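You operate a simulated robot arm through the tools that you are given. There is no shell and no other tool.

Carry out the task below with a simulated robot arm. There is one attempt and no reset: what you move stays moved.

TASK
Set stands 1 and 3 to the same height as stand 2.
Fine: pull each pin out, wind the knob to the mark that stand 2 shows and push the pin in again; stand 2 stays as it is.
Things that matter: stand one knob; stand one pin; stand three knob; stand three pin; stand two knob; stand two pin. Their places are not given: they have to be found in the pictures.

It is judged by the outcome, as a careful person would: the job done as asked, and still so three seconds after it is handed in. It fails if anything else is knocked over, pushed out of place, dropped, spilled or broken.

THE ROBOT
A 6-joint arm with a two-finger gripper, fixed in place. Base frame: the origin is on the floor under the middle of its stand, x ahead of it, y to its left, z up. Lengths are in mm, angles in rad, forces in N, time in s.
It reaches about 1572 mm from its shoulder. Its first joint turns from -2.897 to 2.897 rad. Payload 2.45 kg.
Tool frame: the origin (TCP) lies between the finger pads and is the grasp point; the fingertips stand 20 mm ahead of it; z points along the fingers, y is the line along which they close. The gripper opens to 140 mm; its body begins 168 mm behind the TCP.
Orientation is told as [roll, pitch, yaw] about the base's x, y, z axes, in that order, counted from this pose: with the fingers straight down and closing along the base's y, the tool's x points along the base's -x, its y along +y and its z along -z.

THE INTERFACE
- The arm moves only by the tool play_rows. Its arguments are lists of equal length, an entry for each row: "slide": the shift along the tool's x, y, z in cm, a list of three; "turn": the turn, a rotation vector about the tool's x, y, z in rad, a list of three; "gripper": the closure, from 0 (fully open) to 1 (shut). In form: {"slide": [[dx, dy, dz], ...], "turn": [[rx, ry, rz], ...], "gripper": [gripper, ...]}. A call has 1 to 20 rows; each row is the pose to reach, as a shift and turn from the pose commanded when the call began, along the tool's axes at that moment. Rows are played at 5 a second. More than 50 mm and 0.15 rad between two rows, or a gripper value outside its range, and nothing of the call is played. Where a pose cannot be reached the arm comes as near as it can. A force on the tool above 90 N (or 10 N above the force at the start of the call, whichever is more), or a blocked arm, ends the call early, and 0.2 s more pass. The fingers move at their own pace (about 45 mm/s each) and stop on an object; they squeeze with about 34 N. The grip force told is the motor's: it shows also when the fingers shut on nothing. Time passes only in rows, and 0.2 s behind the last, so rows that repeat a pose let the fingers close. The reply holds the time, the measured pose of the TCP, the force on the tool along the base axes, the opening and the grip force, in the units named above and with some noise, with the torque about the TCP (base axes, N m) and any sound that the robot's microphone picked up.
- Cameras (640 x 400 px; columns grow to the right, rows downward): "scene" is fixed at [48.1, 649.7, 1195.9]; the picture's right is [-0.25, -0.97, 0.00], its down [-0.53, 0.14, -0.84] and it looks along [0.81, -0.21, -0.54] (base axes); focal length 321 px, centre (320, 200). "wrist" rides on the gripper at [78, 11, -209] in the tool frame; the picture's right is [-0.14, 0.99, 0.00], its down [-0.92, -0.13, -0.37] and it looks along [-0.36, -0.05, 0.93] (tool axes); focal length 280 px, centre (320, 200).
- grab_frame(camera): a new picture of that camera. The clock stands still meanwhile.
- measure_at(camera, pixels): for up to 12 pixels [column, row] of the newest picture of that camera ("zoom" is the newest enlarged one), the place [x, y, z] in the base frame of the surface seen there, good to about 2 mm. The clock stands still meanwhile.
- zoom(camera, box): a new picture of the part [left, top, right, bottom] of that camera's present view, enlarged. The clock stands still meanwhile.
- job_done(): hands the job in; it is judged then, once.

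Unless the task says otherwise, let go and move clear before handing in.

The tools are called after "Request:" as name(argument=value, ...) on one line, values as JSON. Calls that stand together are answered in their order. play_rows: Moves the arm, as the interface text tells. Its arguments: {"type":"object","properties":{"slide":{"type":"array"},"turn":{"type":"array"},"gripper":{"type":"array"}},"required":["slide","turn","gripper"]} The other tools are called the same way: grab_frame (camera) takes a picture; measure_at (camera, pixels) gives the place of the surface under pixels of a picture; zoom (camera, box) takes an enlarged picture of a part of a camera's view; job_done () hands the job in.

At the start:

```text
clock: 0.0
tcp_pos: [799.8, 32.0, 765.8]
ee_rot: [-0.001, 0.0, 0.001]
force: [0.4, 0.4, 0.6]
wrist_torque: [0.02, 0.02, 0.01]
finger_gap: 140.1
gripper_force: 0.1
```

scene: 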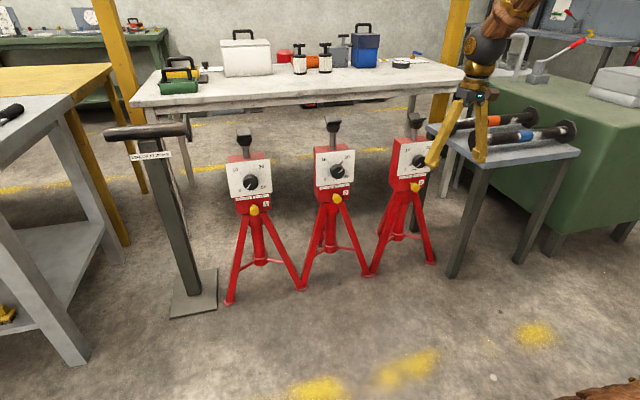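
wrist: 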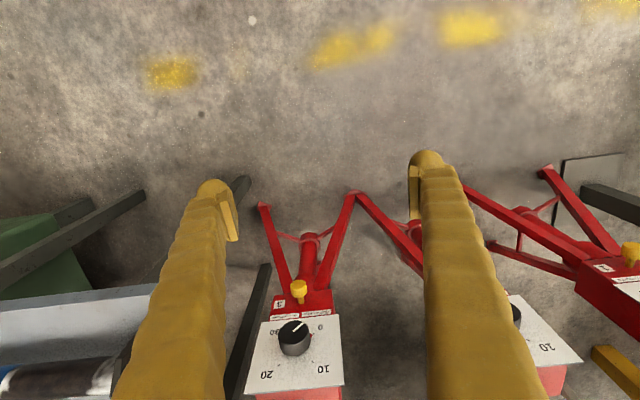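

The scene picture shows three red stands with dial plates near (250,180), (336,168) and (412,160), each with a yellow pin below. I zoom in on each one to read the dials.

Request:
zoom(camera="scene", box=[215, 120, 295, 220])

Request:
zoom(camera="scene", box=[300, 110, 380, 210])

Request:
zoom(camera="scene", box=[375, 100, 455, 200])

Request:
zoom(camera="wrist", box=[230, 270, 360, 400])

```text
4.00 times, centred on (255, 170) of scene
```

zoom: 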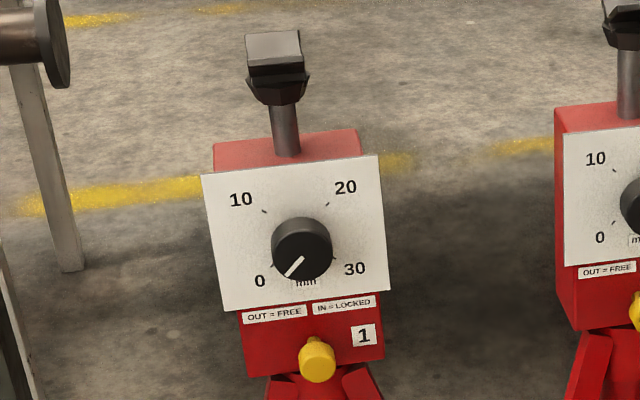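

```text
4.00 times, centred on (340, 160) of scene
```

zoom: 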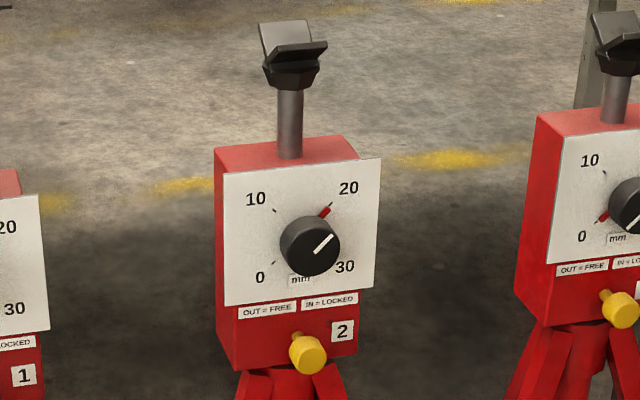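

```text
4.00 times, centred on (415, 150) of scene
```

zoom: 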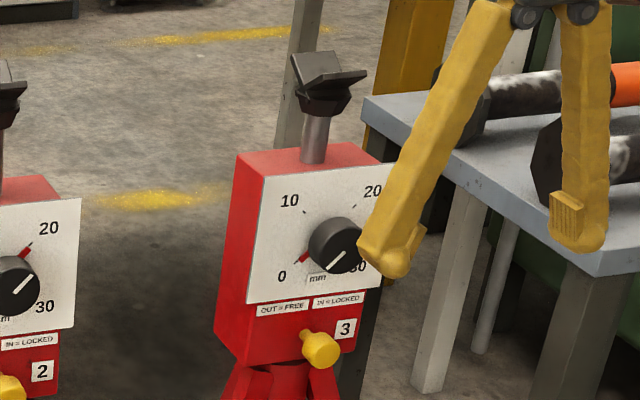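

```text
3.08 times, centred on (295, 335) of wrist
```

zoom: 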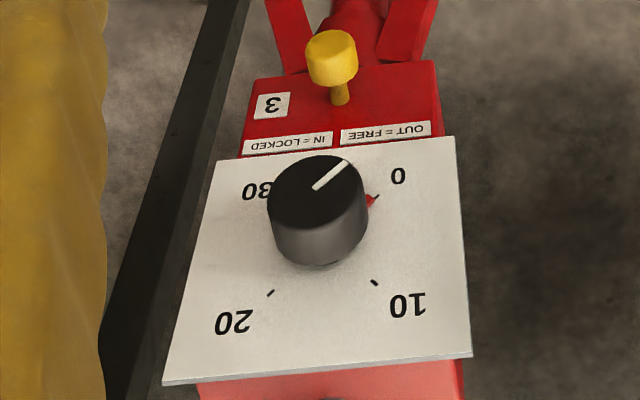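

Stand 2's pointer and red mark stand at 20; stands 1 and 3 stand at 0. I measure points on the plates, knobs and pins.

Request:
zoom(camera="scene", box=[215, 120, 295, 220])

Request:
measure_at(camera="zoom", pixels=[[208, 180], [375, 160], [385, 288], [228, 305], [305, 232], [310, 268], [285, 235], [330, 240], [318, 365], [318, 345], [250, 345], [375, 350]])

```text
4.00 times, centred on (255, 170) of scene
```

zoom: 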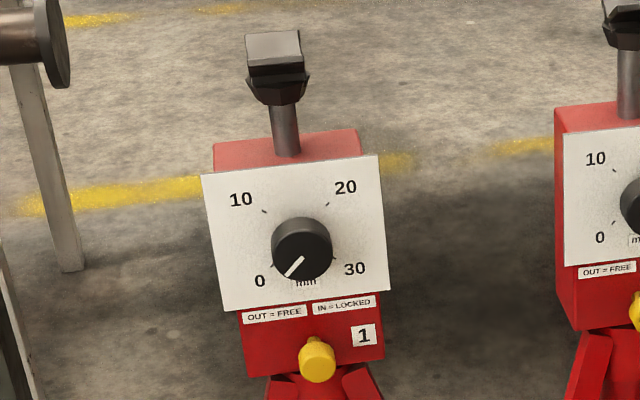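

```text
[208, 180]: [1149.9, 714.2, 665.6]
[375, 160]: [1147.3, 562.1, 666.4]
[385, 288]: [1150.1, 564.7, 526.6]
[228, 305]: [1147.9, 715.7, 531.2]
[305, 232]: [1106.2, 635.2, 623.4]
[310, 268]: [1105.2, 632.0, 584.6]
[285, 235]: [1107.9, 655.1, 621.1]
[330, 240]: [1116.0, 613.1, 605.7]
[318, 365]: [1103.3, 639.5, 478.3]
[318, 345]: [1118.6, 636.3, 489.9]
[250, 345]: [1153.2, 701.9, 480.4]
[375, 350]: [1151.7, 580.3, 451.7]
```

Stand 1's plate lies at x≈1149 with the knob face at x≈1106 and y≈636. Next I measure stands 2 and 3 and the nearby obstacles.

Request:
zoom(camera="scene", box=[375, 100, 455, 200])

Request:
measure_at(camera="zoom", pixels=[[262, 185], [385, 170], [370, 285], [250, 300], [335, 225], [338, 265], [318, 245], [355, 240], [322, 350], [312, 335], [250, 345], [355, 350]])

Request:
measure_at(camera="scene", pixels=[[316, 155], [354, 152], [352, 180], [318, 186], [337, 165], [337, 198], [188, 130], [165, 155], [480, 150], [430, 130], [460, 170], [570, 130]])

Request:
measure_at(camera="wrist", pixels=[[294, 330], [293, 345], [298, 288], [263, 325], [335, 320], [340, 380], [250, 390], [290, 300], [20, 300], [20, 260], [250, 330], [150, 295]])

```text
4.00 times, centred on (415, 150) of scene
```

zoom: 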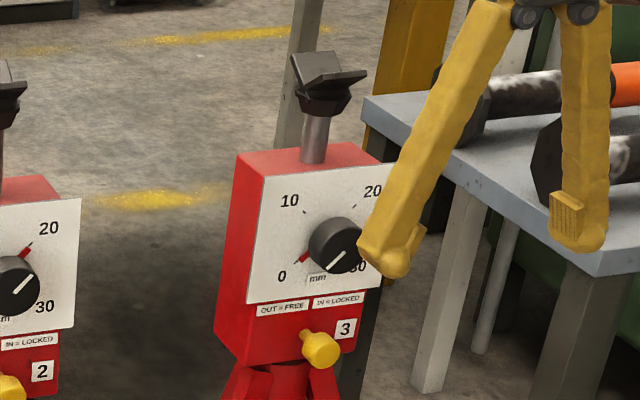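

```text
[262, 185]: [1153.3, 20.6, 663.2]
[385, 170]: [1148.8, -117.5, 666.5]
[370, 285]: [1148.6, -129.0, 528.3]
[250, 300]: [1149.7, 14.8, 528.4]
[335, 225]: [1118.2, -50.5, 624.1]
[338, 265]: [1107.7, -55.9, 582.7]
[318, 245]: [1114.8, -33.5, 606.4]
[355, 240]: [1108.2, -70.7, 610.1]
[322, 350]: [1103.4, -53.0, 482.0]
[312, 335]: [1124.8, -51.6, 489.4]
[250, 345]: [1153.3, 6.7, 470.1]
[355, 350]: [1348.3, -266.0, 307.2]
```

```text
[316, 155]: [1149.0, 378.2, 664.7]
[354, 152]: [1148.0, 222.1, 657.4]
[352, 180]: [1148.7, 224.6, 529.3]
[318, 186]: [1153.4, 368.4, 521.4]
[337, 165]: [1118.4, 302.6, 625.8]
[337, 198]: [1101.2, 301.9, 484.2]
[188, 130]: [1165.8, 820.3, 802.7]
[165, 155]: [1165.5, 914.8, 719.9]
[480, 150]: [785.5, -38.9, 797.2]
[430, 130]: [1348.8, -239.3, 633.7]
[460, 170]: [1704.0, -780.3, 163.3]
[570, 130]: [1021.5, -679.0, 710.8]
```

```text
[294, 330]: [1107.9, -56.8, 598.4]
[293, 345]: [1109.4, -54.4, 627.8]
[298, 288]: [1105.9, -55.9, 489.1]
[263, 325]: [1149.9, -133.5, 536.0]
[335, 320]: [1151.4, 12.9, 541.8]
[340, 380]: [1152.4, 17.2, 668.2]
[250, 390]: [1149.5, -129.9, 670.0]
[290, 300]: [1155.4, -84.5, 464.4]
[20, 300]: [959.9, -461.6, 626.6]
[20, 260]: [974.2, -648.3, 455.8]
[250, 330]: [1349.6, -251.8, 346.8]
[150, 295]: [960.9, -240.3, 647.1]
```

Stand centres are at about y=639, 302 and −55, with knobs near z≈604, pins near z≈482, and all plates facing −x. I tilt the tool so the fingers point forward along +x, staying well back from the stands.

Request:
play_rows(slide=[[0, 0, 0], [0, 0, 0], [0, 0, 0], [0, 0, 0], [0, 0, 0], [0, 0, 0], [0, 0, 0], [0, 0, 0], [0, 0, 0], [0, 0, 0], [0, 0, 0], [0, 0, 0], [0, 0, 0]], turn=[[0, -0.131, 0], [0, -0.262, 0], [0, -0.393, 0], [0, -0.524, 0], [0, -0.654, 0], [0, -0.785, 0], [0, -0.916, 0], [0, -1.047, 0], [0, -1.178, 0], [0, -1.309, 0], [0, -1.44, 0], [0, -1.571, 0], [0, -1.571, 0]], gripper=[0, 0, 0, 0, 0, 0, 0, 0, 0, 0, 0, 0, 0])

```text
clock: 2.8
tcp_pos: [799.6, 31.2, 765.1]
ee_rot: [-3.039, -1.569, 3.039]
force: [-0.2, 1.0, -0.1]
wrist_torque: [0.01, -0.02, 0.0]
finger_gap: 140.2
gripper_force: 0.1
```

The tool now points forward at (800, 31, 765). I check both views.

Request:
grab_frame(camera="scene")

Request:
grab_frame(camera="wrist")

```text
taken
```

scene: 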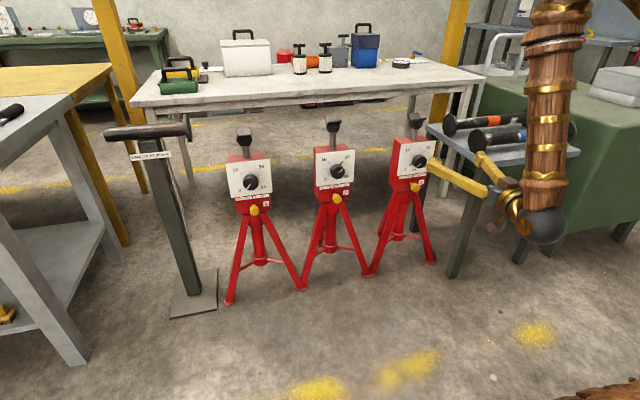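

```text
taken
```

wrist: 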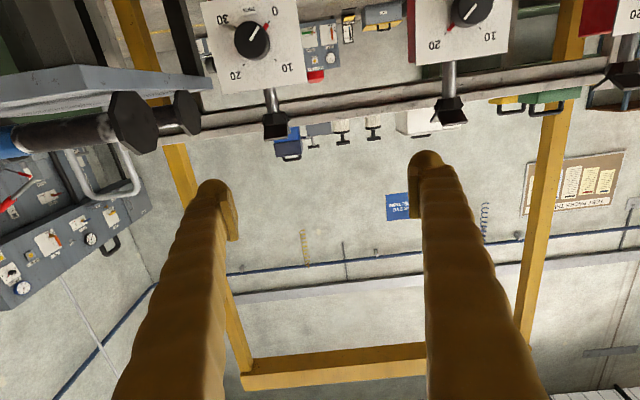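

The arm is clear of everything. I check the table-rod ends near (133,122) and (185,112) in the wrist view, then move down to pin height in front of stand 3.

Request:
measure_at(camera="wrist", pixels=[[133, 122], [185, 112], [160, 80], [250, 40], [470, 10], [205, 10], [300, 80], [448, 105], [275, 125]])

Request:
play_rows(slide=[[3.5, -1.1, 0], [7.1, -2.2, 0], [10.6, -3.2, 0], [14.2, -4.3, 0], [17.7, -5.4, 0], [21.2, -6.5, 0], [24.8, -7.5, 0], [28.3, -8.6, 0], [28.3, -8.6, 3.5], [28.3, -8.6, 7], [28.3, -8.6, 10.5], [28.3, -8.6, 14], [28.3, -8.6, 14]], turn=[[0, 0, 0], [0, 0, 0], [0, 0, 0], [0, 0, 0], [0, 0, 0], [0, 0, 0], [0, 0, 0], [0, 0, 0], [0, 0, 0], [0, 0, 0], [0, 0, 0], [0, 0, 0], [0, 0, 0]], gripper=[0, 0, 0, 0, 0, 0, 0, 0, 0, 0, 0, 0, 0])

Request:
grab_frame(camera="wrist")

Request:
grab_frame(camera="scene")

```text
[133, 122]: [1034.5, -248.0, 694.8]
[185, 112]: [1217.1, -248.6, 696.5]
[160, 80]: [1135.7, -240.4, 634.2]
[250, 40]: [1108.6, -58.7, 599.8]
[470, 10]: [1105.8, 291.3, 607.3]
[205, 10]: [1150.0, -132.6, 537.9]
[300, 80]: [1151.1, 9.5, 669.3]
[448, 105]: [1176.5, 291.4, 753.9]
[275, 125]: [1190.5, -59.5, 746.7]
```

```text
clock: 5.6
tcp_pos: [940.2, -56.4, 480.4]
ee_rot: [2.312, -1.569, -2.31]
force: [0.7, -0.4, -0.6]
wrist_torque: [0.03, 0.02, -0.03]
finger_gap: 139.8
gripper_force: 0.2
out of reach, approached as far as the arm can: row 3, 4, 5, 6, 7, 8, 9
```

```text
taken
```

wrist: 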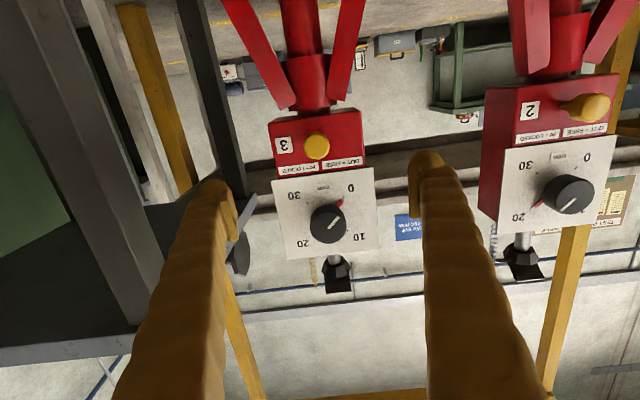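

```text
taken
```

scene: 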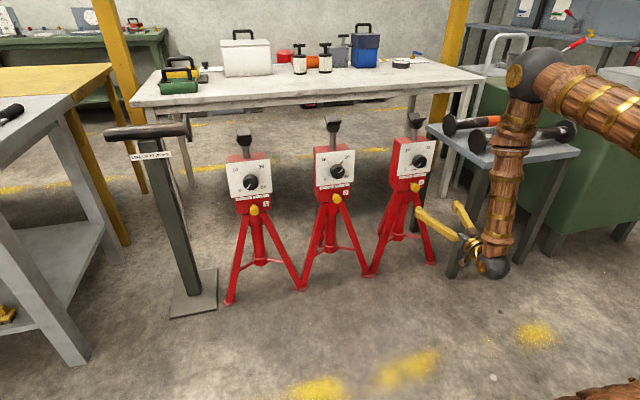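

The arm is at (940, −56, 480), in line with stand 3's pin at wrist pixel (317,146). I measure the pin and knob accurately, and also where the arm links are relative to the side table.

Request:
measure_at(camera="scene", pixels=[[530, 75], [512, 130], [503, 210], [510, 100], [497, 265], [462, 130], [485, 132], [530, 160], [480, 245], [600, 100]])

Request:
zoom(camera="wrist", box=[265, 105, 385, 265])

```text
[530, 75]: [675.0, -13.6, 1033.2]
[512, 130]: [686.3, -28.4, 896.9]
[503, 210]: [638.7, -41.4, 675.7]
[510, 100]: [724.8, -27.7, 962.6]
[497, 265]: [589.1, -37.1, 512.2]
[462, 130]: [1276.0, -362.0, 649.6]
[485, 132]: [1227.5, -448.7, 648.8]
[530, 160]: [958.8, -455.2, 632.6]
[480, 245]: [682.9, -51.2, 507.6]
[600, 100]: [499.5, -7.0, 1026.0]
```

```text
2.50 times, centred on (325, 185) of wrist
```

zoom: 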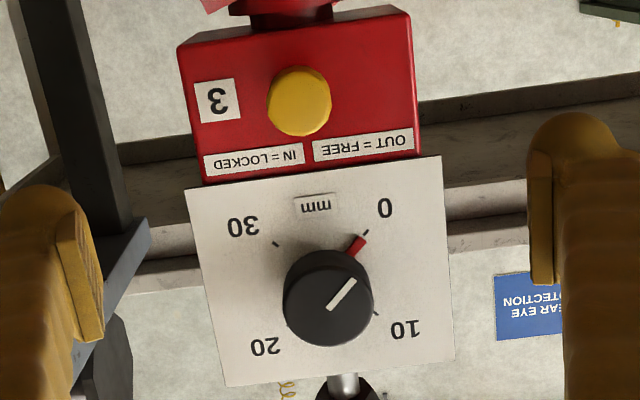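

The forearm is far from the table. The zoomed view shows the pin head centred near (299,101) and the knob face near (328,305); I measure their edges.

Request:
measure_at(camera="zoom", pixels=[[299, 101], [271, 103], [325, 100], [298, 72], [302, 130], [328, 305], [290, 308], [366, 302], [326, 272], [331, 340], [318, 40], [400, 190]])

```text
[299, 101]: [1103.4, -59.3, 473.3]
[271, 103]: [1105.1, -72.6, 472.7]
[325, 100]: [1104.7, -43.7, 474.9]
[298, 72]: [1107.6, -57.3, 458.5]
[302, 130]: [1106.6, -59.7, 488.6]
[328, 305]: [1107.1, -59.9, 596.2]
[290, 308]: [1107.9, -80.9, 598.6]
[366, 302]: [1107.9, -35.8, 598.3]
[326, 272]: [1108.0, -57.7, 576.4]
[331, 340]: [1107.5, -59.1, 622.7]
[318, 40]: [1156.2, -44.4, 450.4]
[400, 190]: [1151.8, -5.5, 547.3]
```

The pin head is centred at (1104, −58, 473.5), about 30 mm across; the knob centre is (1107, −58.4, 599.5), about 46 mm across. I move up to just short of the pin.

Request:
play_rows(slide=[[0.23, -0.05, 4], [0.46, -0.1, 8], [0.69, -0.16, 11.5], [0.69, -0.16, 11.5], [0.69, -0.16, 11.5]], turn=[[0, 0, 0], [0, 0, 0], [0, 0, 0], [0, 0, 0], [0, 0, 0]], gripper=[0.15, 0.3, 0.4, 0.4, 0.4])

Request:
zoom(camera="wrist", box=[200, 80, 440, 230])

Request:
grab_frame(camera="scene")

```text
clock: 6.8
tcp_pos: [1053.5, -56.7, 474.1]
ee_rot: [-0.105, -1.571, 0.106]
force: [0.0, 0.1, -0.2]
wrist_torque: [0.02, 0.05, -0.04]
finger_gap: 84.0
gripper_force: 0.1
```

```text
2.67 times, centred on (320, 155) of wrist
```

zoom: 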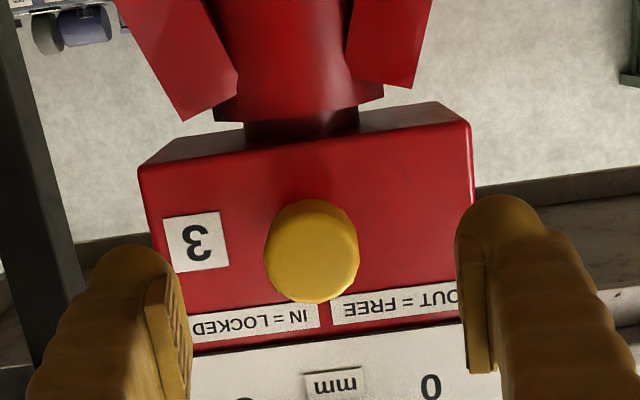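

```text
taken
```

scene: 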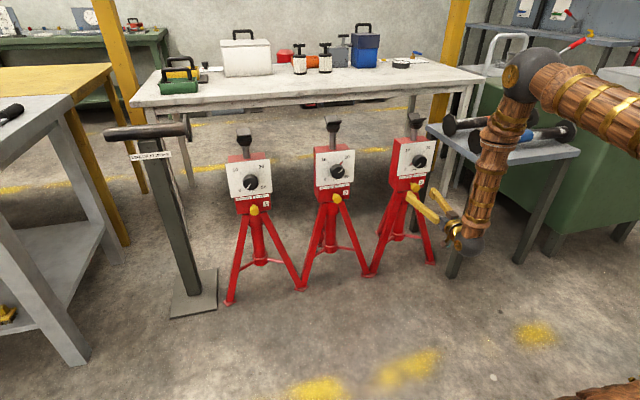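

The pin head is now at zoom (311,250) between the fingers. I measure its edges again from close up.

Request:
measure_at(camera="zoom", pixels=[[311, 255], [270, 258], [354, 252], [306, 212], [318, 298], [280, 225], [345, 285], [310, 205], [175, 340], [475, 330], [160, 300], [495, 280]])

```text
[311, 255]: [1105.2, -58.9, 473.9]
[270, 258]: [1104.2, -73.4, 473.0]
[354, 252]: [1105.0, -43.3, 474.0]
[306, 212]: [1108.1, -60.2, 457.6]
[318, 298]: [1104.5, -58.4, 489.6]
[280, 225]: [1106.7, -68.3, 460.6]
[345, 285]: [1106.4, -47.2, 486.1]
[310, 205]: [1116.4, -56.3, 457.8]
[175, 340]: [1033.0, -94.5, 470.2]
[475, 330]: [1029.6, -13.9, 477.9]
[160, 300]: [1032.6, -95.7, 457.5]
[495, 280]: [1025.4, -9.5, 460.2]
```

The pin centre is y≈−58.4, z≈473.7. I advance so the pads surround the head, then close partway.

Request:
play_rows(slide=[[0.03, -0.15, 2.0], [0.03, -0.15, 4.0], [0.03, -0.15, 5.8], [0.03, -0.15, 5.8], [0.03, -0.15, 5.8], [0.03, -0.15, 5.8]], turn=[[0, 0, 0], [0, 0, 0], [0, 0, 0], [0, 0, 0], [0, 0, 0], [0, 0, 0]], gripper=[0.4, 0.4, 0.4, 0.55, 0.7, 0.7])

Request:
zoom(camera="wrist", box=[220, 80, 420, 230])

```text
clock: 8.2
tcp_pos: [1111.7, -58.2, 474.4]
ee_rot: [3.084, -1.571, -3.085]
force: [0.1, 0.1, 0.0]
wrist_torque: [-0.01, 0.0, 0.0]
finger_gap: 42.1
gripper_force: 0.1
```

```text
2.67 times, centred on (320, 155) of wrist
```

zoom: 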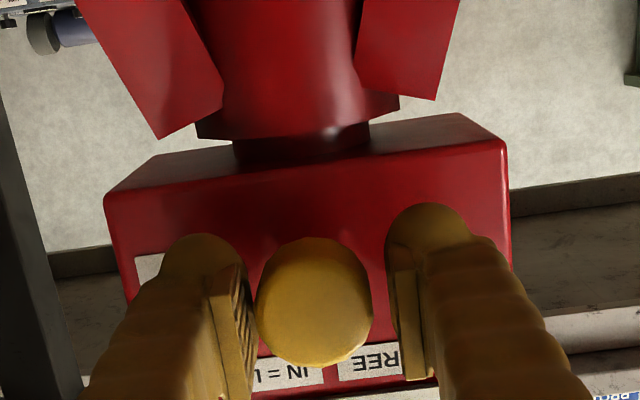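

The pin sits between the pads, maybe slightly nearer the left pad at (245,320). I measure the pad faces and pin edges to centre the grip.

Request:
measure_at(camera="zoom", pixels=[[240, 320], [246, 340], [235, 280], [250, 310], [400, 320], [395, 300], [410, 350], [393, 270], [262, 305], [368, 300], [315, 300], [255, 300]])

```text
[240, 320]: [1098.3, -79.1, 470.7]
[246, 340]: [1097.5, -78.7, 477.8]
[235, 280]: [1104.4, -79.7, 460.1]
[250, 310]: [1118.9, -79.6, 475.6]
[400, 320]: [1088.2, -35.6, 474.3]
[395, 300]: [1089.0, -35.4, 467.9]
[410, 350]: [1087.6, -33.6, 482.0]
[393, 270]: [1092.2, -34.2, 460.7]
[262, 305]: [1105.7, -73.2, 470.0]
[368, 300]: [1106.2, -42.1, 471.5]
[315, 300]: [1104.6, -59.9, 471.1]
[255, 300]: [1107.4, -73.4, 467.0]
```

The pad faces at −79.3 and about −37 centre on −58.3, and the pin is centred at −57.8, so the grip is centred. I close on the pin.

Request:
play_rows(slide=[[0, 0, 0], [0, 0, 0], [0, 0, 0], [0, 0, 0]], turn=[[0, 0, 0], [0, 0, 0], [0, 0, 0], [0, 0, 0]], gripper=[0.77, 0.82, 0.9, 0.9])

```text
clock: 9.2
tcp_pos: [1111.3, -60.4, 474.2]
ee_rot: [1.94, -1.57, -1.944]
force: [-0.5, -32.4, -0.7]
wrist_torque: [0.02, 0.0, -0.32]
finger_gap: 34.5
gripper_force: 45.6
```

The reading shows about −32 N along y with a gap of 34.5 mm, so one finger is pressing off-centre. I look before doing anything further.

Request:
zoom(camera="wrist", box=[220, 80, 420, 230])

Request:
measure_at(camera="zoom", pixels=[[270, 300], [360, 300], [315, 300], [250, 340], [385, 320], [250, 300], [400, 340], [150, 250], [480, 200], [120, 200], [500, 160]])

Request:
zoom(camera="scene", box=[375, 130, 475, 250])

```text
2.67 times, centred on (320, 155) of wrist
```

zoom: 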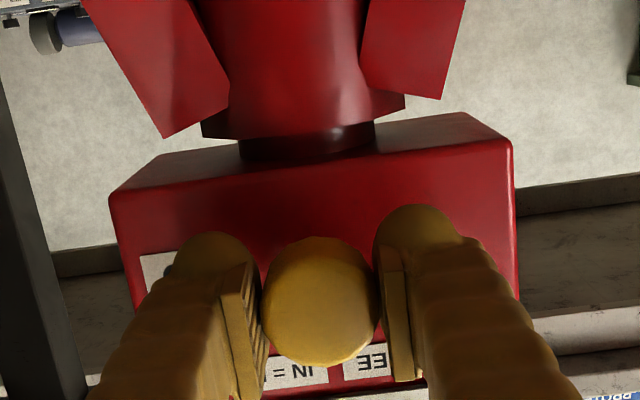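

```text
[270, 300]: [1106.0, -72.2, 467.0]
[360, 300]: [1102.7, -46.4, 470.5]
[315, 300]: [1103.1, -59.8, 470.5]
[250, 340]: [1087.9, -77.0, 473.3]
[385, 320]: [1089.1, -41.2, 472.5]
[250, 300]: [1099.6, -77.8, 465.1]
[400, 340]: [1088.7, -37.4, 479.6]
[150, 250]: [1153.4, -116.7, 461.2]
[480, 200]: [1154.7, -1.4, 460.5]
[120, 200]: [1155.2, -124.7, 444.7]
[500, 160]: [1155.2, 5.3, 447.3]
```

```text
3.33 times, centred on (425, 190) of scene
```

zoom: 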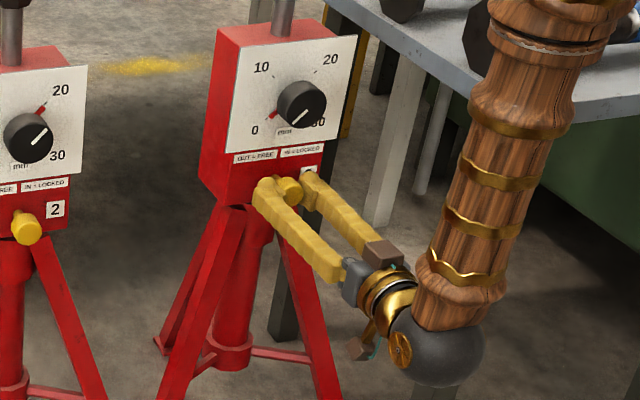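

The left finger pressed first and pushed the arm 2 mm toward −y. I shift the command toward −y in small steps so the side load vanishes.

Request:
play_rows(slide=[[0, -0.1, 0], [0, -0.1, 0]], turn=[[0, 0, 0], [0, 0, 0]], gripper=[0.9, 0.9])

```text
clock: 9.8
tcp_pos: [1112.4, -59.9, 475.1]
ee_rot: [2.282, -1.571, -2.281]
force: [-6.4, -30.5, 2.7]
wrist_torque: [-0.02, -0.03, -0.36]
finger_gap: 34.6
gripper_force: 44.7
```

The side load is nearly unchanged at −30.5 N. I shift another 1 mm and let it settle to see the trend.

Request:
play_rows(slide=[[0, -0.1, 0], [0, -0.1, 0], [0, -0.1, 0]], turn=[[0, 0, 0], [0, 0, 0], [0, 0, 0]], gripper=[0.9, 0.9, 0.9])

```text
clock: 10.6
tcp_pos: [1112.5, -60.4, 474.8]
ee_rot: [0.116, -1.57, -0.116]
force: [-4.9, -22.8, -1.4]
wrist_torque: [0.0, 0.01, -0.25]
finger_gap: 34.9
gripper_force: 44.8
```

The load falls to −22.8 N with a constant gap, so both pads are on the pin and the arm just needs to be centred further. I shift another 2 mm.

Request:
play_rows(slide=[[0, -0.1, 0], [0, -0.2, 0], [0, -0.2, 0], [0, -0.2, 0]], turn=[[0, 0, 0], [0, 0, 0], [0, 0, 0], [0, 0, 0]], gripper=[0.9, 0.9, 0.9, 0.9])

Request:
zoom(camera="wrist", box=[220, 80, 420, 230])

```text
clock: 11.6
tcp_pos: [1112.0, -59.4, 475.5]
ee_rot: [-0.392, -1.57, 0.393]
force: [-4.8, 18.0, -2.2]
wrist_torque: [0.01, 0.04, 0.23]
finger_gap: 34.4
gripper_force: 44.6
```

```text
2.67 times, centred on (320, 155) of wrist
```

zoom: 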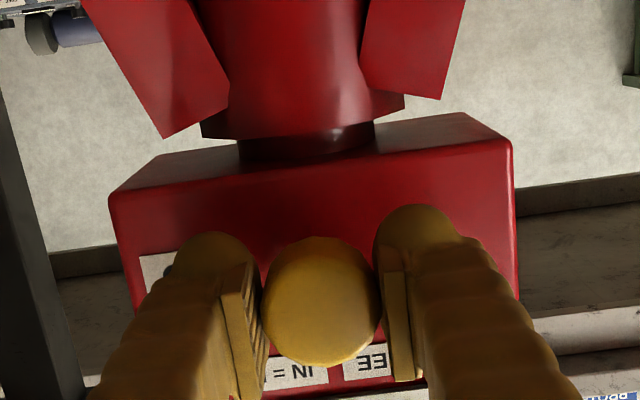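

The load is now +18 N, so the true centre is about 0.9 mm back. I correct for that and begin pulling the pin straight out in small steps.

Request:
play_rows(slide=[[0, 0.09, 0], [0, 0.09, 0], [0, 0.09, -0.2], [0, 0.09, -0.4], [0, 0.09, -0.6], [0, 0.09, -0.6]], turn=[[0, 0, 0], [0, 0, 0], [0, 0, 0], [0, 0, 0], [0, 0, 0], [0, 0, 0]], gripper=[0.95, 1, 1, 1, 1, 1])

```text
clock: 13.0
tcp_pos: [1105.8, -60.8, 474.6]
ee_rot: [-0.382, -1.571, 0.383]
force: [2.7, 31.8, -3.4]
wrist_torque: [-0.01, 0.16, 0.32]
finger_gap: 34.9
gripper_force: 45.3
```

The tool moved 6 mm back but the side load is +31.8 N. I look at whether the pin moved with it.

Request:
zoom(camera="wrist", box=[220, 80, 420, 230])

Request:
measure_at(camera="zoom", pixels=[[270, 300], [360, 300], [315, 300], [315, 340], [150, 250], [480, 200], [120, 200], [500, 160], [250, 310], [390, 310]])

Request:
zoom(camera="scene", box=[375, 130, 475, 250])

```text
2.67 times, centred on (320, 155) of wrist
```

zoom: 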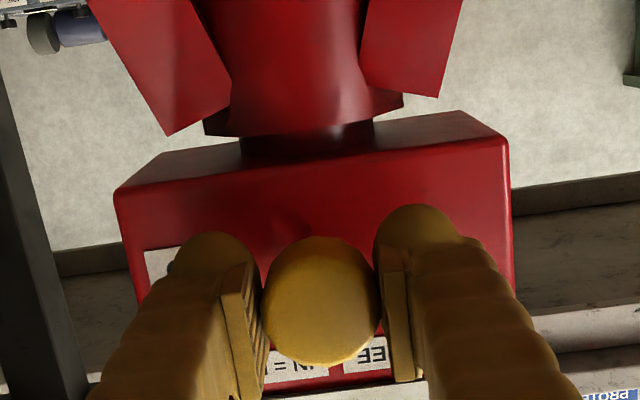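

```text
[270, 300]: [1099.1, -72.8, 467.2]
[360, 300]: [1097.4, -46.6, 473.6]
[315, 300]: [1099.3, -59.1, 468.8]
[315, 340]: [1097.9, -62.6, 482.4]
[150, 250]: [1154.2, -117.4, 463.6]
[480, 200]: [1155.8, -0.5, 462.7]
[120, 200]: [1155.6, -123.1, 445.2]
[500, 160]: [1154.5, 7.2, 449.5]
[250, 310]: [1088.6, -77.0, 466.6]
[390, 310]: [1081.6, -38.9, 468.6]
```

```text
3.33 times, centred on (425, 190) of scene
```

zoom: 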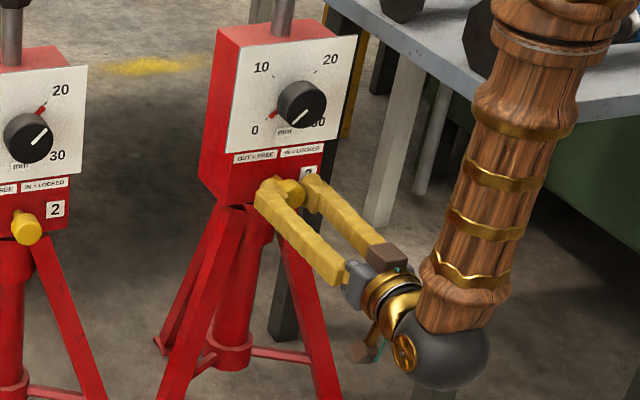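

The pin face moved from x=1104.6 to 1098 while the stand stayed put, so it is sliding out. I keep pulling with a small +y correction.

Request:
play_rows(slide=[[0, 0.08, 0], [0, 0.08, -0.2], [0, 0.08, -0.4], [0, 0.08, -0.4]], turn=[[0, 0, 0], [0, 0, 0], [0, 0, 0], [0, 0, 0]], gripper=[1, 1, 1, 1])

```text
clock: 14.0
tcp_pos: [1102.2, -60.4, 474.4]
ee_rot: [-0.474, -1.571, 0.474]
force: [0.6, 26.6, -6.3]
wrist_torque: [-0.06, 0.02, 0.28]
finger_gap: 34.8
gripper_force: 45.4
```

The pin is about 10 mm out with almost no axial force and no click yet. I keep pulling in 2 mm steps.

Request:
play_rows(slide=[[0, 0.08, -0.2], [0, 0.1, -0.4], [0, 0.1, -0.6], [0, 0.1, -0.6]], turn=[[0, 0, 0], [0, 0, 0], [0, 0, 0], [0, 0, 0]], gripper=[1, 1, 1, 1])

```text
clock: 15.0
tcp_pos: [1096.0, -59.6, 475.8]
ee_rot: [-0.057, -1.57, 0.057]
force: [0.5, 5.2, -6.3]
wrist_torque: [-0.01, 0.05, 0.07]
finger_gap: 34.7
gripper_force: 45.0
```

The side load is down to 5 N and the tool is at x=1096. I check how far the pin face has come.

Request:
zoom(camera="wrist", box=[220, 80, 420, 230])

Request:
measure_at(camera="zoom", pixels=[[270, 300], [360, 300], [315, 300], [150, 250], [480, 200], [120, 200], [500, 160]])

Request:
zoom(camera="scene", box=[390, 150, 450, 220])

```text
2.67 times, centred on (320, 155) of wrist
```

zoom: 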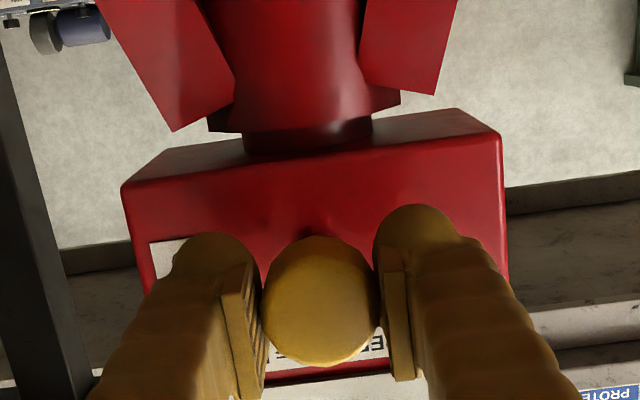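

```text
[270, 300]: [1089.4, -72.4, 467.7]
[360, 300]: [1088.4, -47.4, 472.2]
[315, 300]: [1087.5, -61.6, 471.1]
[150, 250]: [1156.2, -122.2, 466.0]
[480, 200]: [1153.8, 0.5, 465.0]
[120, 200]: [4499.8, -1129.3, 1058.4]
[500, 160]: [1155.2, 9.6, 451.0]
```

```text
5.71 times, centred on (420, 185) of scene
```

zoom: 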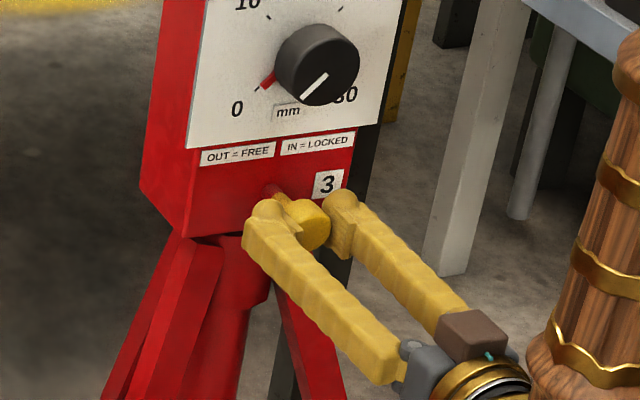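

The pin is 16 mm out (face at x≈1088.5). I keep going gently, watching for a stop or a click.

Request:
play_rows(slide=[[0, 0.02, -0.1], [0, 0.02, -0.2], [0, 0.02, -0.3], [0, 0.02, -0.3]], turn=[[0, 0, 0], [0, 0, 0], [0, 0, 0], [0, 0, 0]], gripper=[1, 1, 1, 1])

```text
clock: 16.0
tcp_pos: [1092.0, -59.4, 475.6]
ee_rot: [-0.058, -1.571, 0.058]
force: [-0.1, -10.0, -5.8]
wrist_torque: [0.02, 0.14, -0.08]
finger_gap: 34.7
gripper_force: 45.0
```

Still no axial force and no sound at about 19 mm out. I pull on a little further, watching the axial force.

Request:
play_rows(slide=[[0, -0.04, -0.1], [0, -0.04, -0.2], [0, -0.04, -0.3], [0, -0.04, -0.3]], turn=[[0, 0, 0], [0, 0, 0], [0, 0, 0], [0, 0, 0]], gripper=[1, 1, 1, 1])

```text
clock: 17.0
tcp_pos: [1090.1, -60.4, 476.4]
ee_rot: [0.076, -1.573, -0.077]
force: [-1.5, -15.0, -4.7]
wrist_torque: [0.0, 0.09, -0.14]
finger_gap: 34.5
gripper_force: 44.6
```

No clear stop in the force readings yet. I measure the pin face again to see whether it still follows the fingers.

Request:
zoom(camera="wrist", box=[220, 80, 420, 230])

Request:
measure_at(camera="zoom", pixels=[[280, 300], [360, 300], [315, 300], [320, 330], [300, 280], [150, 250], [480, 200], [490, 160]])

Request:
zoom(camera="scene", box=[390, 150, 450, 220])

```text
2.67 times, centred on (320, 155) of wrist
```

zoom: 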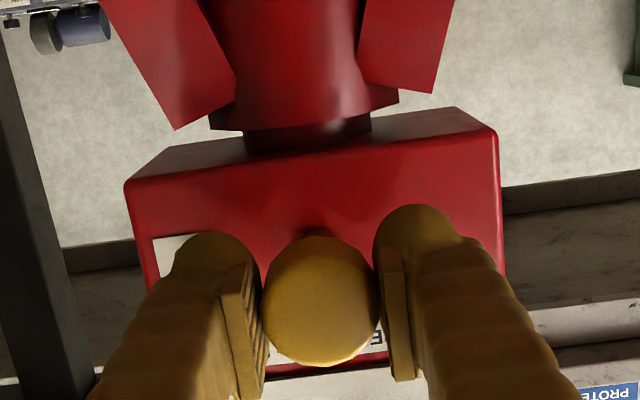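

```text
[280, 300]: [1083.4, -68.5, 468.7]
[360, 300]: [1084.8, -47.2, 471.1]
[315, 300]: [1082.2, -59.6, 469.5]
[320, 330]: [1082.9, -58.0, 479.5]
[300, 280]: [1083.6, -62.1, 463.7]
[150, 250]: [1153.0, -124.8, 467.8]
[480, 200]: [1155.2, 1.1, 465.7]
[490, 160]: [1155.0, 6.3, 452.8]
```

```text
5.71 times, centred on (420, 185) of scene
```

zoom: 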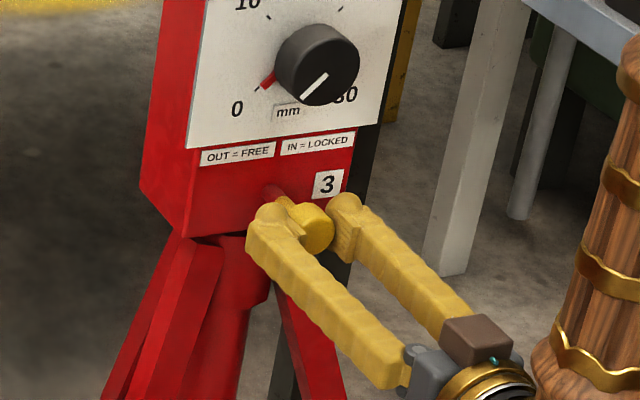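

The pin face is at about x=1083, some 21 mm out, and still following the fingers with the stand unmoved. I take two more small steps looking for the end stop.

Request:
play_rows(slide=[[0, -0.05, -0.1], [0, -0.06, -0.2], [0, -0.06, -0.2]], turn=[[0, 0, 0], [0, 0, 0], [0, 0, 0]], gripper=[1, 1, 1])

```text
clock: 17.8
tcp_pos: [1089.2, -60.2, 474.7]
ee_rot: [-0.156, -1.571, 0.156]
force: [-1.5, -8.4, -5.1]
wrist_torque: [-0.03, 0.05, -0.08]
finger_gap: 34.5
gripper_force: 45.2
```

Still free at about 23 mm. I pull a further 3 mm to find the end stop, then reassess.

Request:
play_rows(slide=[[0, -0.02, -0.1], [0, -0.02, -0.2], [0, -0.02, -0.3], [0, -0.02, -0.3]], turn=[[0, 0, 0], [0, 0, 0], [0, 0, 0], [0, 0, 0]], gripper=[1, 1, 1, 1])

Request:
zoom(camera="wrist", box=[220, 80, 420, 230])

Request:
measure_at(camera="zoom", pixels=[[280, 300], [360, 300], [315, 300], [320, 330], [300, 280], [160, 250], [480, 200], [490, 160]])

```text
clock: 18.8
tcp_pos: [1085.4, -60.2, 475.8]
ee_rot: [-2.823, -1.571, 2.824]
force: [-3.1, -1.6, -3.4]
wrist_torque: [0.01, 0.02, 0.01]
finger_gap: 34.6
gripper_force: 45.5
```

```text
2.67 times, centred on (320, 155) of wrist
```

zoom: 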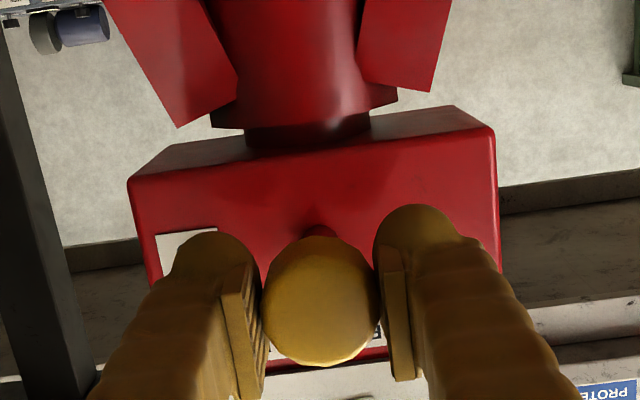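

```text
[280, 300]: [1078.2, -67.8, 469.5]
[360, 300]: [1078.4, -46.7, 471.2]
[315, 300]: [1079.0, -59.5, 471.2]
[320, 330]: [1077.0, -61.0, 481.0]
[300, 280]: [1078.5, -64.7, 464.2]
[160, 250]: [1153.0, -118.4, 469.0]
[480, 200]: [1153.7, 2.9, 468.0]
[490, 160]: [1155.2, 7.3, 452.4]
```

The pin face is at x≈1078, 26 mm out, with every force small. I look closely at the stem from the scene camera to be sure it is still in its hole.

Request:
zoom(camera="scene", box=[400, 165, 440, 205])

Request:
measure_at(camera="zoom", pixels=[[270, 150], [250, 120], [300, 180], [240, 110], [330, 240], [200, 200]])

Request:
zoom(camera="wrist", box=[290, 140, 350, 190])

```text
10.00 times, centred on (420, 185) of scene
```

zoom: 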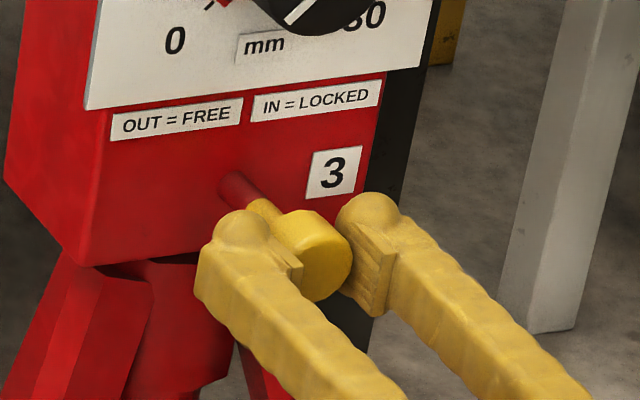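

```text
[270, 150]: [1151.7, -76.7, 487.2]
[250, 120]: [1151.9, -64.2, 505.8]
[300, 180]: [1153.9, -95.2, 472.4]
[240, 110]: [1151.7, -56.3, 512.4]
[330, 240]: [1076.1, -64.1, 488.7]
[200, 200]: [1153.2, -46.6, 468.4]
```

```text
8.00 times, centred on (320, 165) of wrist
```

zoom: 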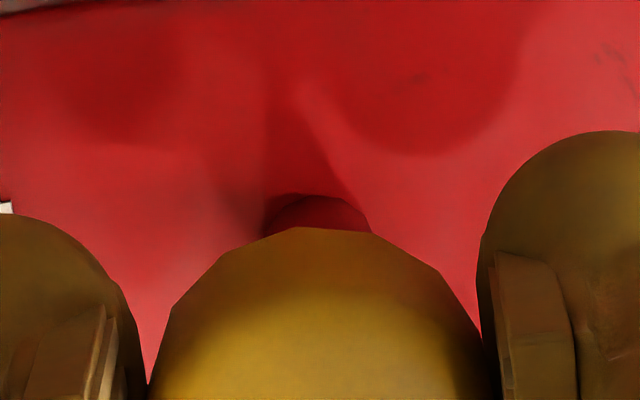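

A red band on the stem is now exposed behind the yellow part at (240,188), and the stem is still in its hole, so the pin is well out. I open the fingers and check it stays there.

Request:
play_rows(slide=[[0, 0, 0], [0, 0, 0], [0, 0, 0], [0, 0, 0]], turn=[[0, 0, 0], [0, 0, 0], [0, 0, 0], [0, 0, 0]], gripper=[0.7, 0.6, 0.55, 0.55])

Request:
zoom(camera="wrist", box=[220, 80, 420, 230])

Request:
measure_at(camera="zoom", pixels=[[280, 300], [360, 300], [315, 300], [320, 330], [160, 250], [480, 200]])

```text
clock: 19.8
tcp_pos: [1085.2, -60.0, 475.2]
ee_rot: [-1.19, -1.572, 1.189]
force: [-0.8, 1.5, -0.6]
wrist_torque: [-0.01, -0.01, -0.03]
finger_gap: 63.1
gripper_force: 0.1
```

```text
2.67 times, centred on (320, 155) of wrist
```

zoom: 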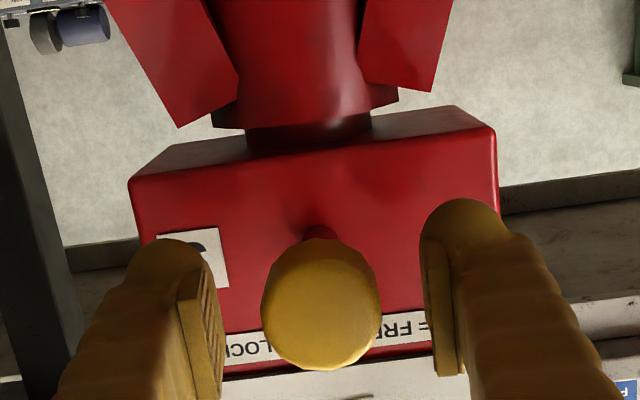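

```text
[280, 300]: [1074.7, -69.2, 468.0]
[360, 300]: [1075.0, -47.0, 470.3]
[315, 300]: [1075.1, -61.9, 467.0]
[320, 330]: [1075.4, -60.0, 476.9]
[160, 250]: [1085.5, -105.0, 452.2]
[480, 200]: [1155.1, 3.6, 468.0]
```

On release the pin settled at x≈1075, about 30 mm out, and stays there. I back away and rise to knob height, then roll the tool −90° to have room for a 180° turn.

Request:
play_rows(slide=[[0, 0, -3.5], [0, 0, -7], [-4, 0.1, -7], [-8, 0.1, -7], [-12.3, 0.1, -7], [-12.3, 0.1, -7]], turn=[[0, 0, 0], [0, 0, 0], [0, 0, 0], [0, 0, 0], [0, 0, 0], [0, 0, 0]], gripper=[0.5, 0.45, 0.4, 0.4, 0.4, 0.4])

Request:
play_rows(slide=[[0, 0, 0], [0, 0, 0], [0, 0, 0], [0, 0, 0], [0, 0, 0], [0, 0, 0], [0, 0, 0], [0, 0, 0], [0, 0, 0], [0, 0, 0], [0, 0, 0], [0, 0, 0], [0, 0, 0]], turn=[[0, 0, -0.131], [0, 0, -0.262], [0, 0, -0.393], [0, 0, -0.524], [0, 0, -0.654], [0, 0, -0.785], [0, 0, -0.916], [0, 0, -1.047], [0, 0, -1.178], [0, 0, -1.309], [0, 0, -1.44], [0, 0, -1.571], [0, 0, -1.571]], gripper=[0.4, 0.4, 0.4, 0.4, 0.4, 0.4, 0.4, 0.4, 0.4, 0.4, 0.4, 0.4, 0.4])

Request:
grab_frame(camera="wrist")

Request:
grab_frame(camera="scene")

```text
clock: 21.2
tcp_pos: [1014.7, -58.5, 597.9]
ee_rot: [-0.863, -1.571, 0.864]
force: [-0.1, 0.4, -1.3]
wrist_torque: [-0.03, 0.02, -0.01]
finger_gap: 84.0
gripper_force: 0.1
```

```text
clock: 24.0
tcp_pos: [1015.2, -60.2, 598.6]
ee_rot: [-1.572, 0.003, 1.571]
force: [-0.4, -0.4, -0.2]
wrist_torque: [0.03, -0.02, 0.01]
finger_gap: 84.0
gripper_force: 0.0
```

```text
taken
```

wrist: 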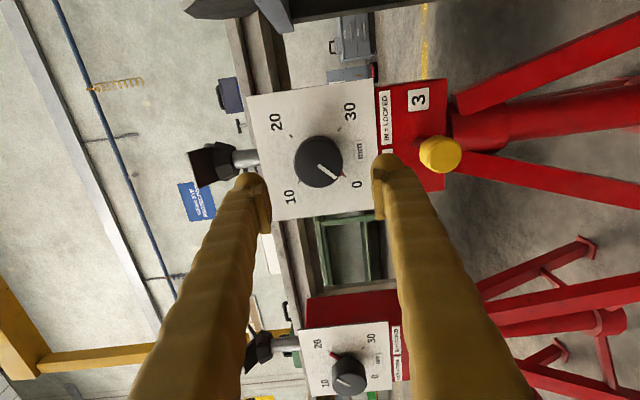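

```text
taken
```

scene: 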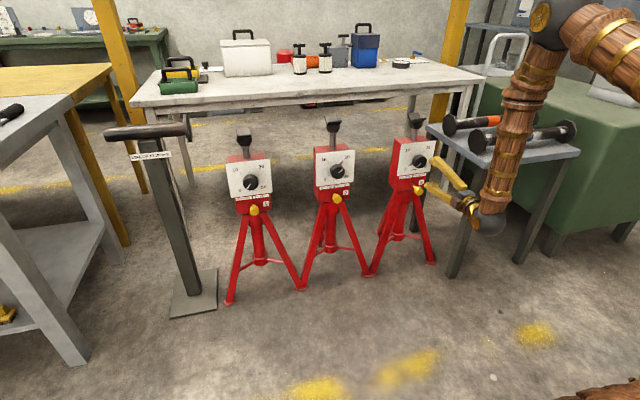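

The roll of −90° was reached with all clear. I measure the knob's edges from this view.

Request:
zoom(camera="wrist", box=[240, 80, 400, 240])

Request:
measure_at(camera="zoom", pixels=[[320, 320], [228, 320], [405, 320], [318, 232], [322, 408], [320, 250], [330, 400], [240, 320], [398, 330], [260, 265], [380, 380]])

```text
2.50 times, centred on (320, 160) of wrist
```

zoom: 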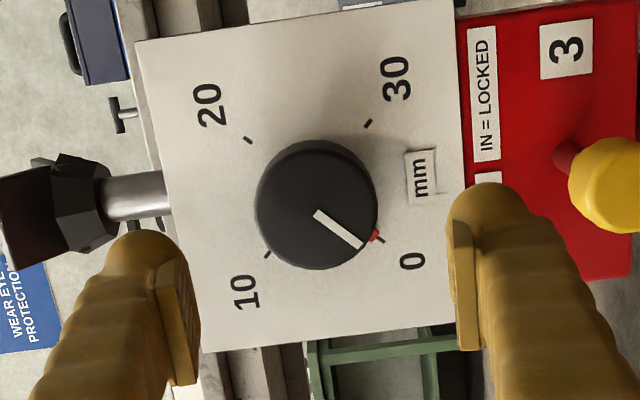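

```text
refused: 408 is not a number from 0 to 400
```

The knob spans about (256–378, 141–268) in the zoomed view. I measure inside that range.

Request:
measure_at(camera="zoom", pixels=[[316, 195], [262, 205], [372, 205], [316, 147], [316, 264], [280, 165], [350, 250], [355, 165], [280, 250], [165, 300], [465, 300], [600, 185]])

```text
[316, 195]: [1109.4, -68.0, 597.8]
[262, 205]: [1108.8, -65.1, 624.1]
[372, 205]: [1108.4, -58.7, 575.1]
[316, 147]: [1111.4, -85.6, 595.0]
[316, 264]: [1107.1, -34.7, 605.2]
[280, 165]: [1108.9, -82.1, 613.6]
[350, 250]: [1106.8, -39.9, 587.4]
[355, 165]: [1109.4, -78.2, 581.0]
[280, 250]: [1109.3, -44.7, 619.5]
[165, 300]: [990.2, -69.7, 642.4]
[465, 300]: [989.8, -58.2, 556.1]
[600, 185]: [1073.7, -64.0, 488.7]
```

Combining both views, the knob centre is about (y −59.7, z 600.8) with a diameter near 51 mm. I move in around it with the fingers open about 76 mm.

Request:
play_rows(slide=[[-0.04, -0.22, 3.5], [-0.04, -0.22, 7], [-0.04, -0.22, 10.3], [-0.04, -0.22, 10.3]], turn=[[0, 0, 0], [0, 0, 0], [0, 0, 0], [0, 0, 0]], gripper=[0.45, 0.45, 0.45, 0.5])

Request:
zoom(camera="wrist", box=[200, 80, 440, 230])

Request:
zoom(camera="scene", box=[390, 120, 450, 200])

```text
clock: 25.0
tcp_pos: [1118.3, -57.7, 600.2]
ee_rot: [-1.571, 0.0, 1.572]
force: [-0.1, -1.1, -0.4]
wrist_torque: [-0.01, 0.02, -0.01]
finger_gap: 70.2
gripper_force: 0.0
```

```text
2.67 times, centred on (320, 155) of wrist
```

zoom: 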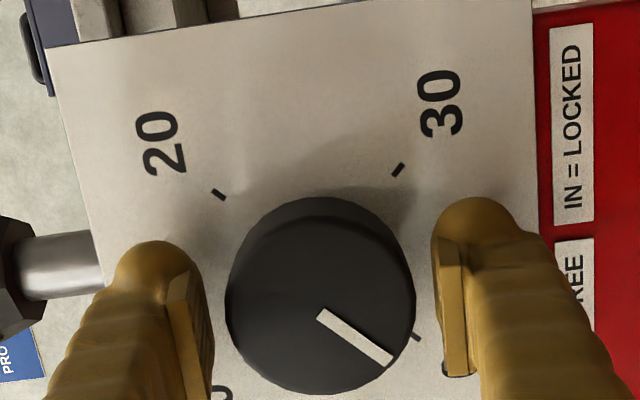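

```text
5.00 times, centred on (420, 160) of scene
```

zoom: 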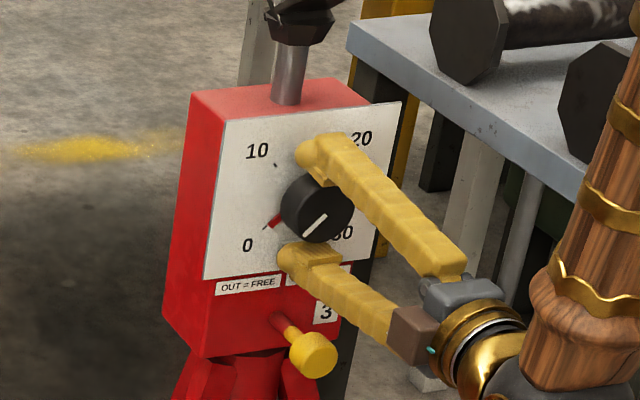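

The knob sits between upper and lower fingers, slightly nearer the upper one (image left, gap 14 px against 25 px). I shift 1.7 mm that way and close gently.

Request:
play_rows(slide=[[0, -0.17, 0], [0, -0.17, 0], [0, -0.17, 0], [0, -0.17, 0], [0, -0.17, 0]], turn=[[0, 0, 0], [0, 0, 0], [0, 0, 0], [0, 0, 0], [0, 0, 0]], gripper=[0.5, 0.57, 0.62, 0.65, 0.65])

```text
clock: 26.2
tcp_pos: [1117.8, -59.2, 601.0]
ee_rot: [-1.569, 0.0, 1.571]
force: [-1.7, -0.2, -11.0]
wrist_torque: [0.01, 0.0, -0.02]
finger_gap: 55.8
gripper_force: 5.1
```

The lower finger touches first (−11 N in z at a gap of 55.8 mm). I shift down 0.5 mm and tighten.

Request:
play_rows(slide=[[0, 0.05, 0], [0, 0.05, 0], [0, 0.05, 0], [0, 0.05, 0]], turn=[[0, 0, 0], [0, 0, 0], [0, 0, 0], [0, 0, 0]], gripper=[0.66, 0.75, 0.9, 0.9])

```text
clock: 27.2
tcp_pos: [1118.7, -58.5, 598.8]
ee_rot: [-1.57, -0.001, 1.571]
force: [11.1, 1.7, -25.5]
wrist_torque: [0.01, -0.03, 0.04]
finger_gap: 53.3
gripper_force: 40.1
```

The net load is −25 N in z with a gap of 53.3 mm. I shift down 1 mm more to balance the grip.

Request:
play_rows(slide=[[0, 0.1, 0], [0, 0.1, 0], [0, 0.1, 0]], turn=[[0, 0, 0], [0, 0, 0], [0, 0, 0]], gripper=[0.9, 0.9, 0.9])

```text
clock: 28.0
tcp_pos: [1118.4, -58.6, 600.1]
ee_rot: [-1.57, 0.0, 1.572]
force: [-4.9, 5.7, -15.8]
wrist_torque: [0.07, 0.0, 0.0]
finger_gap: 53.2
gripper_force: 44.7
```

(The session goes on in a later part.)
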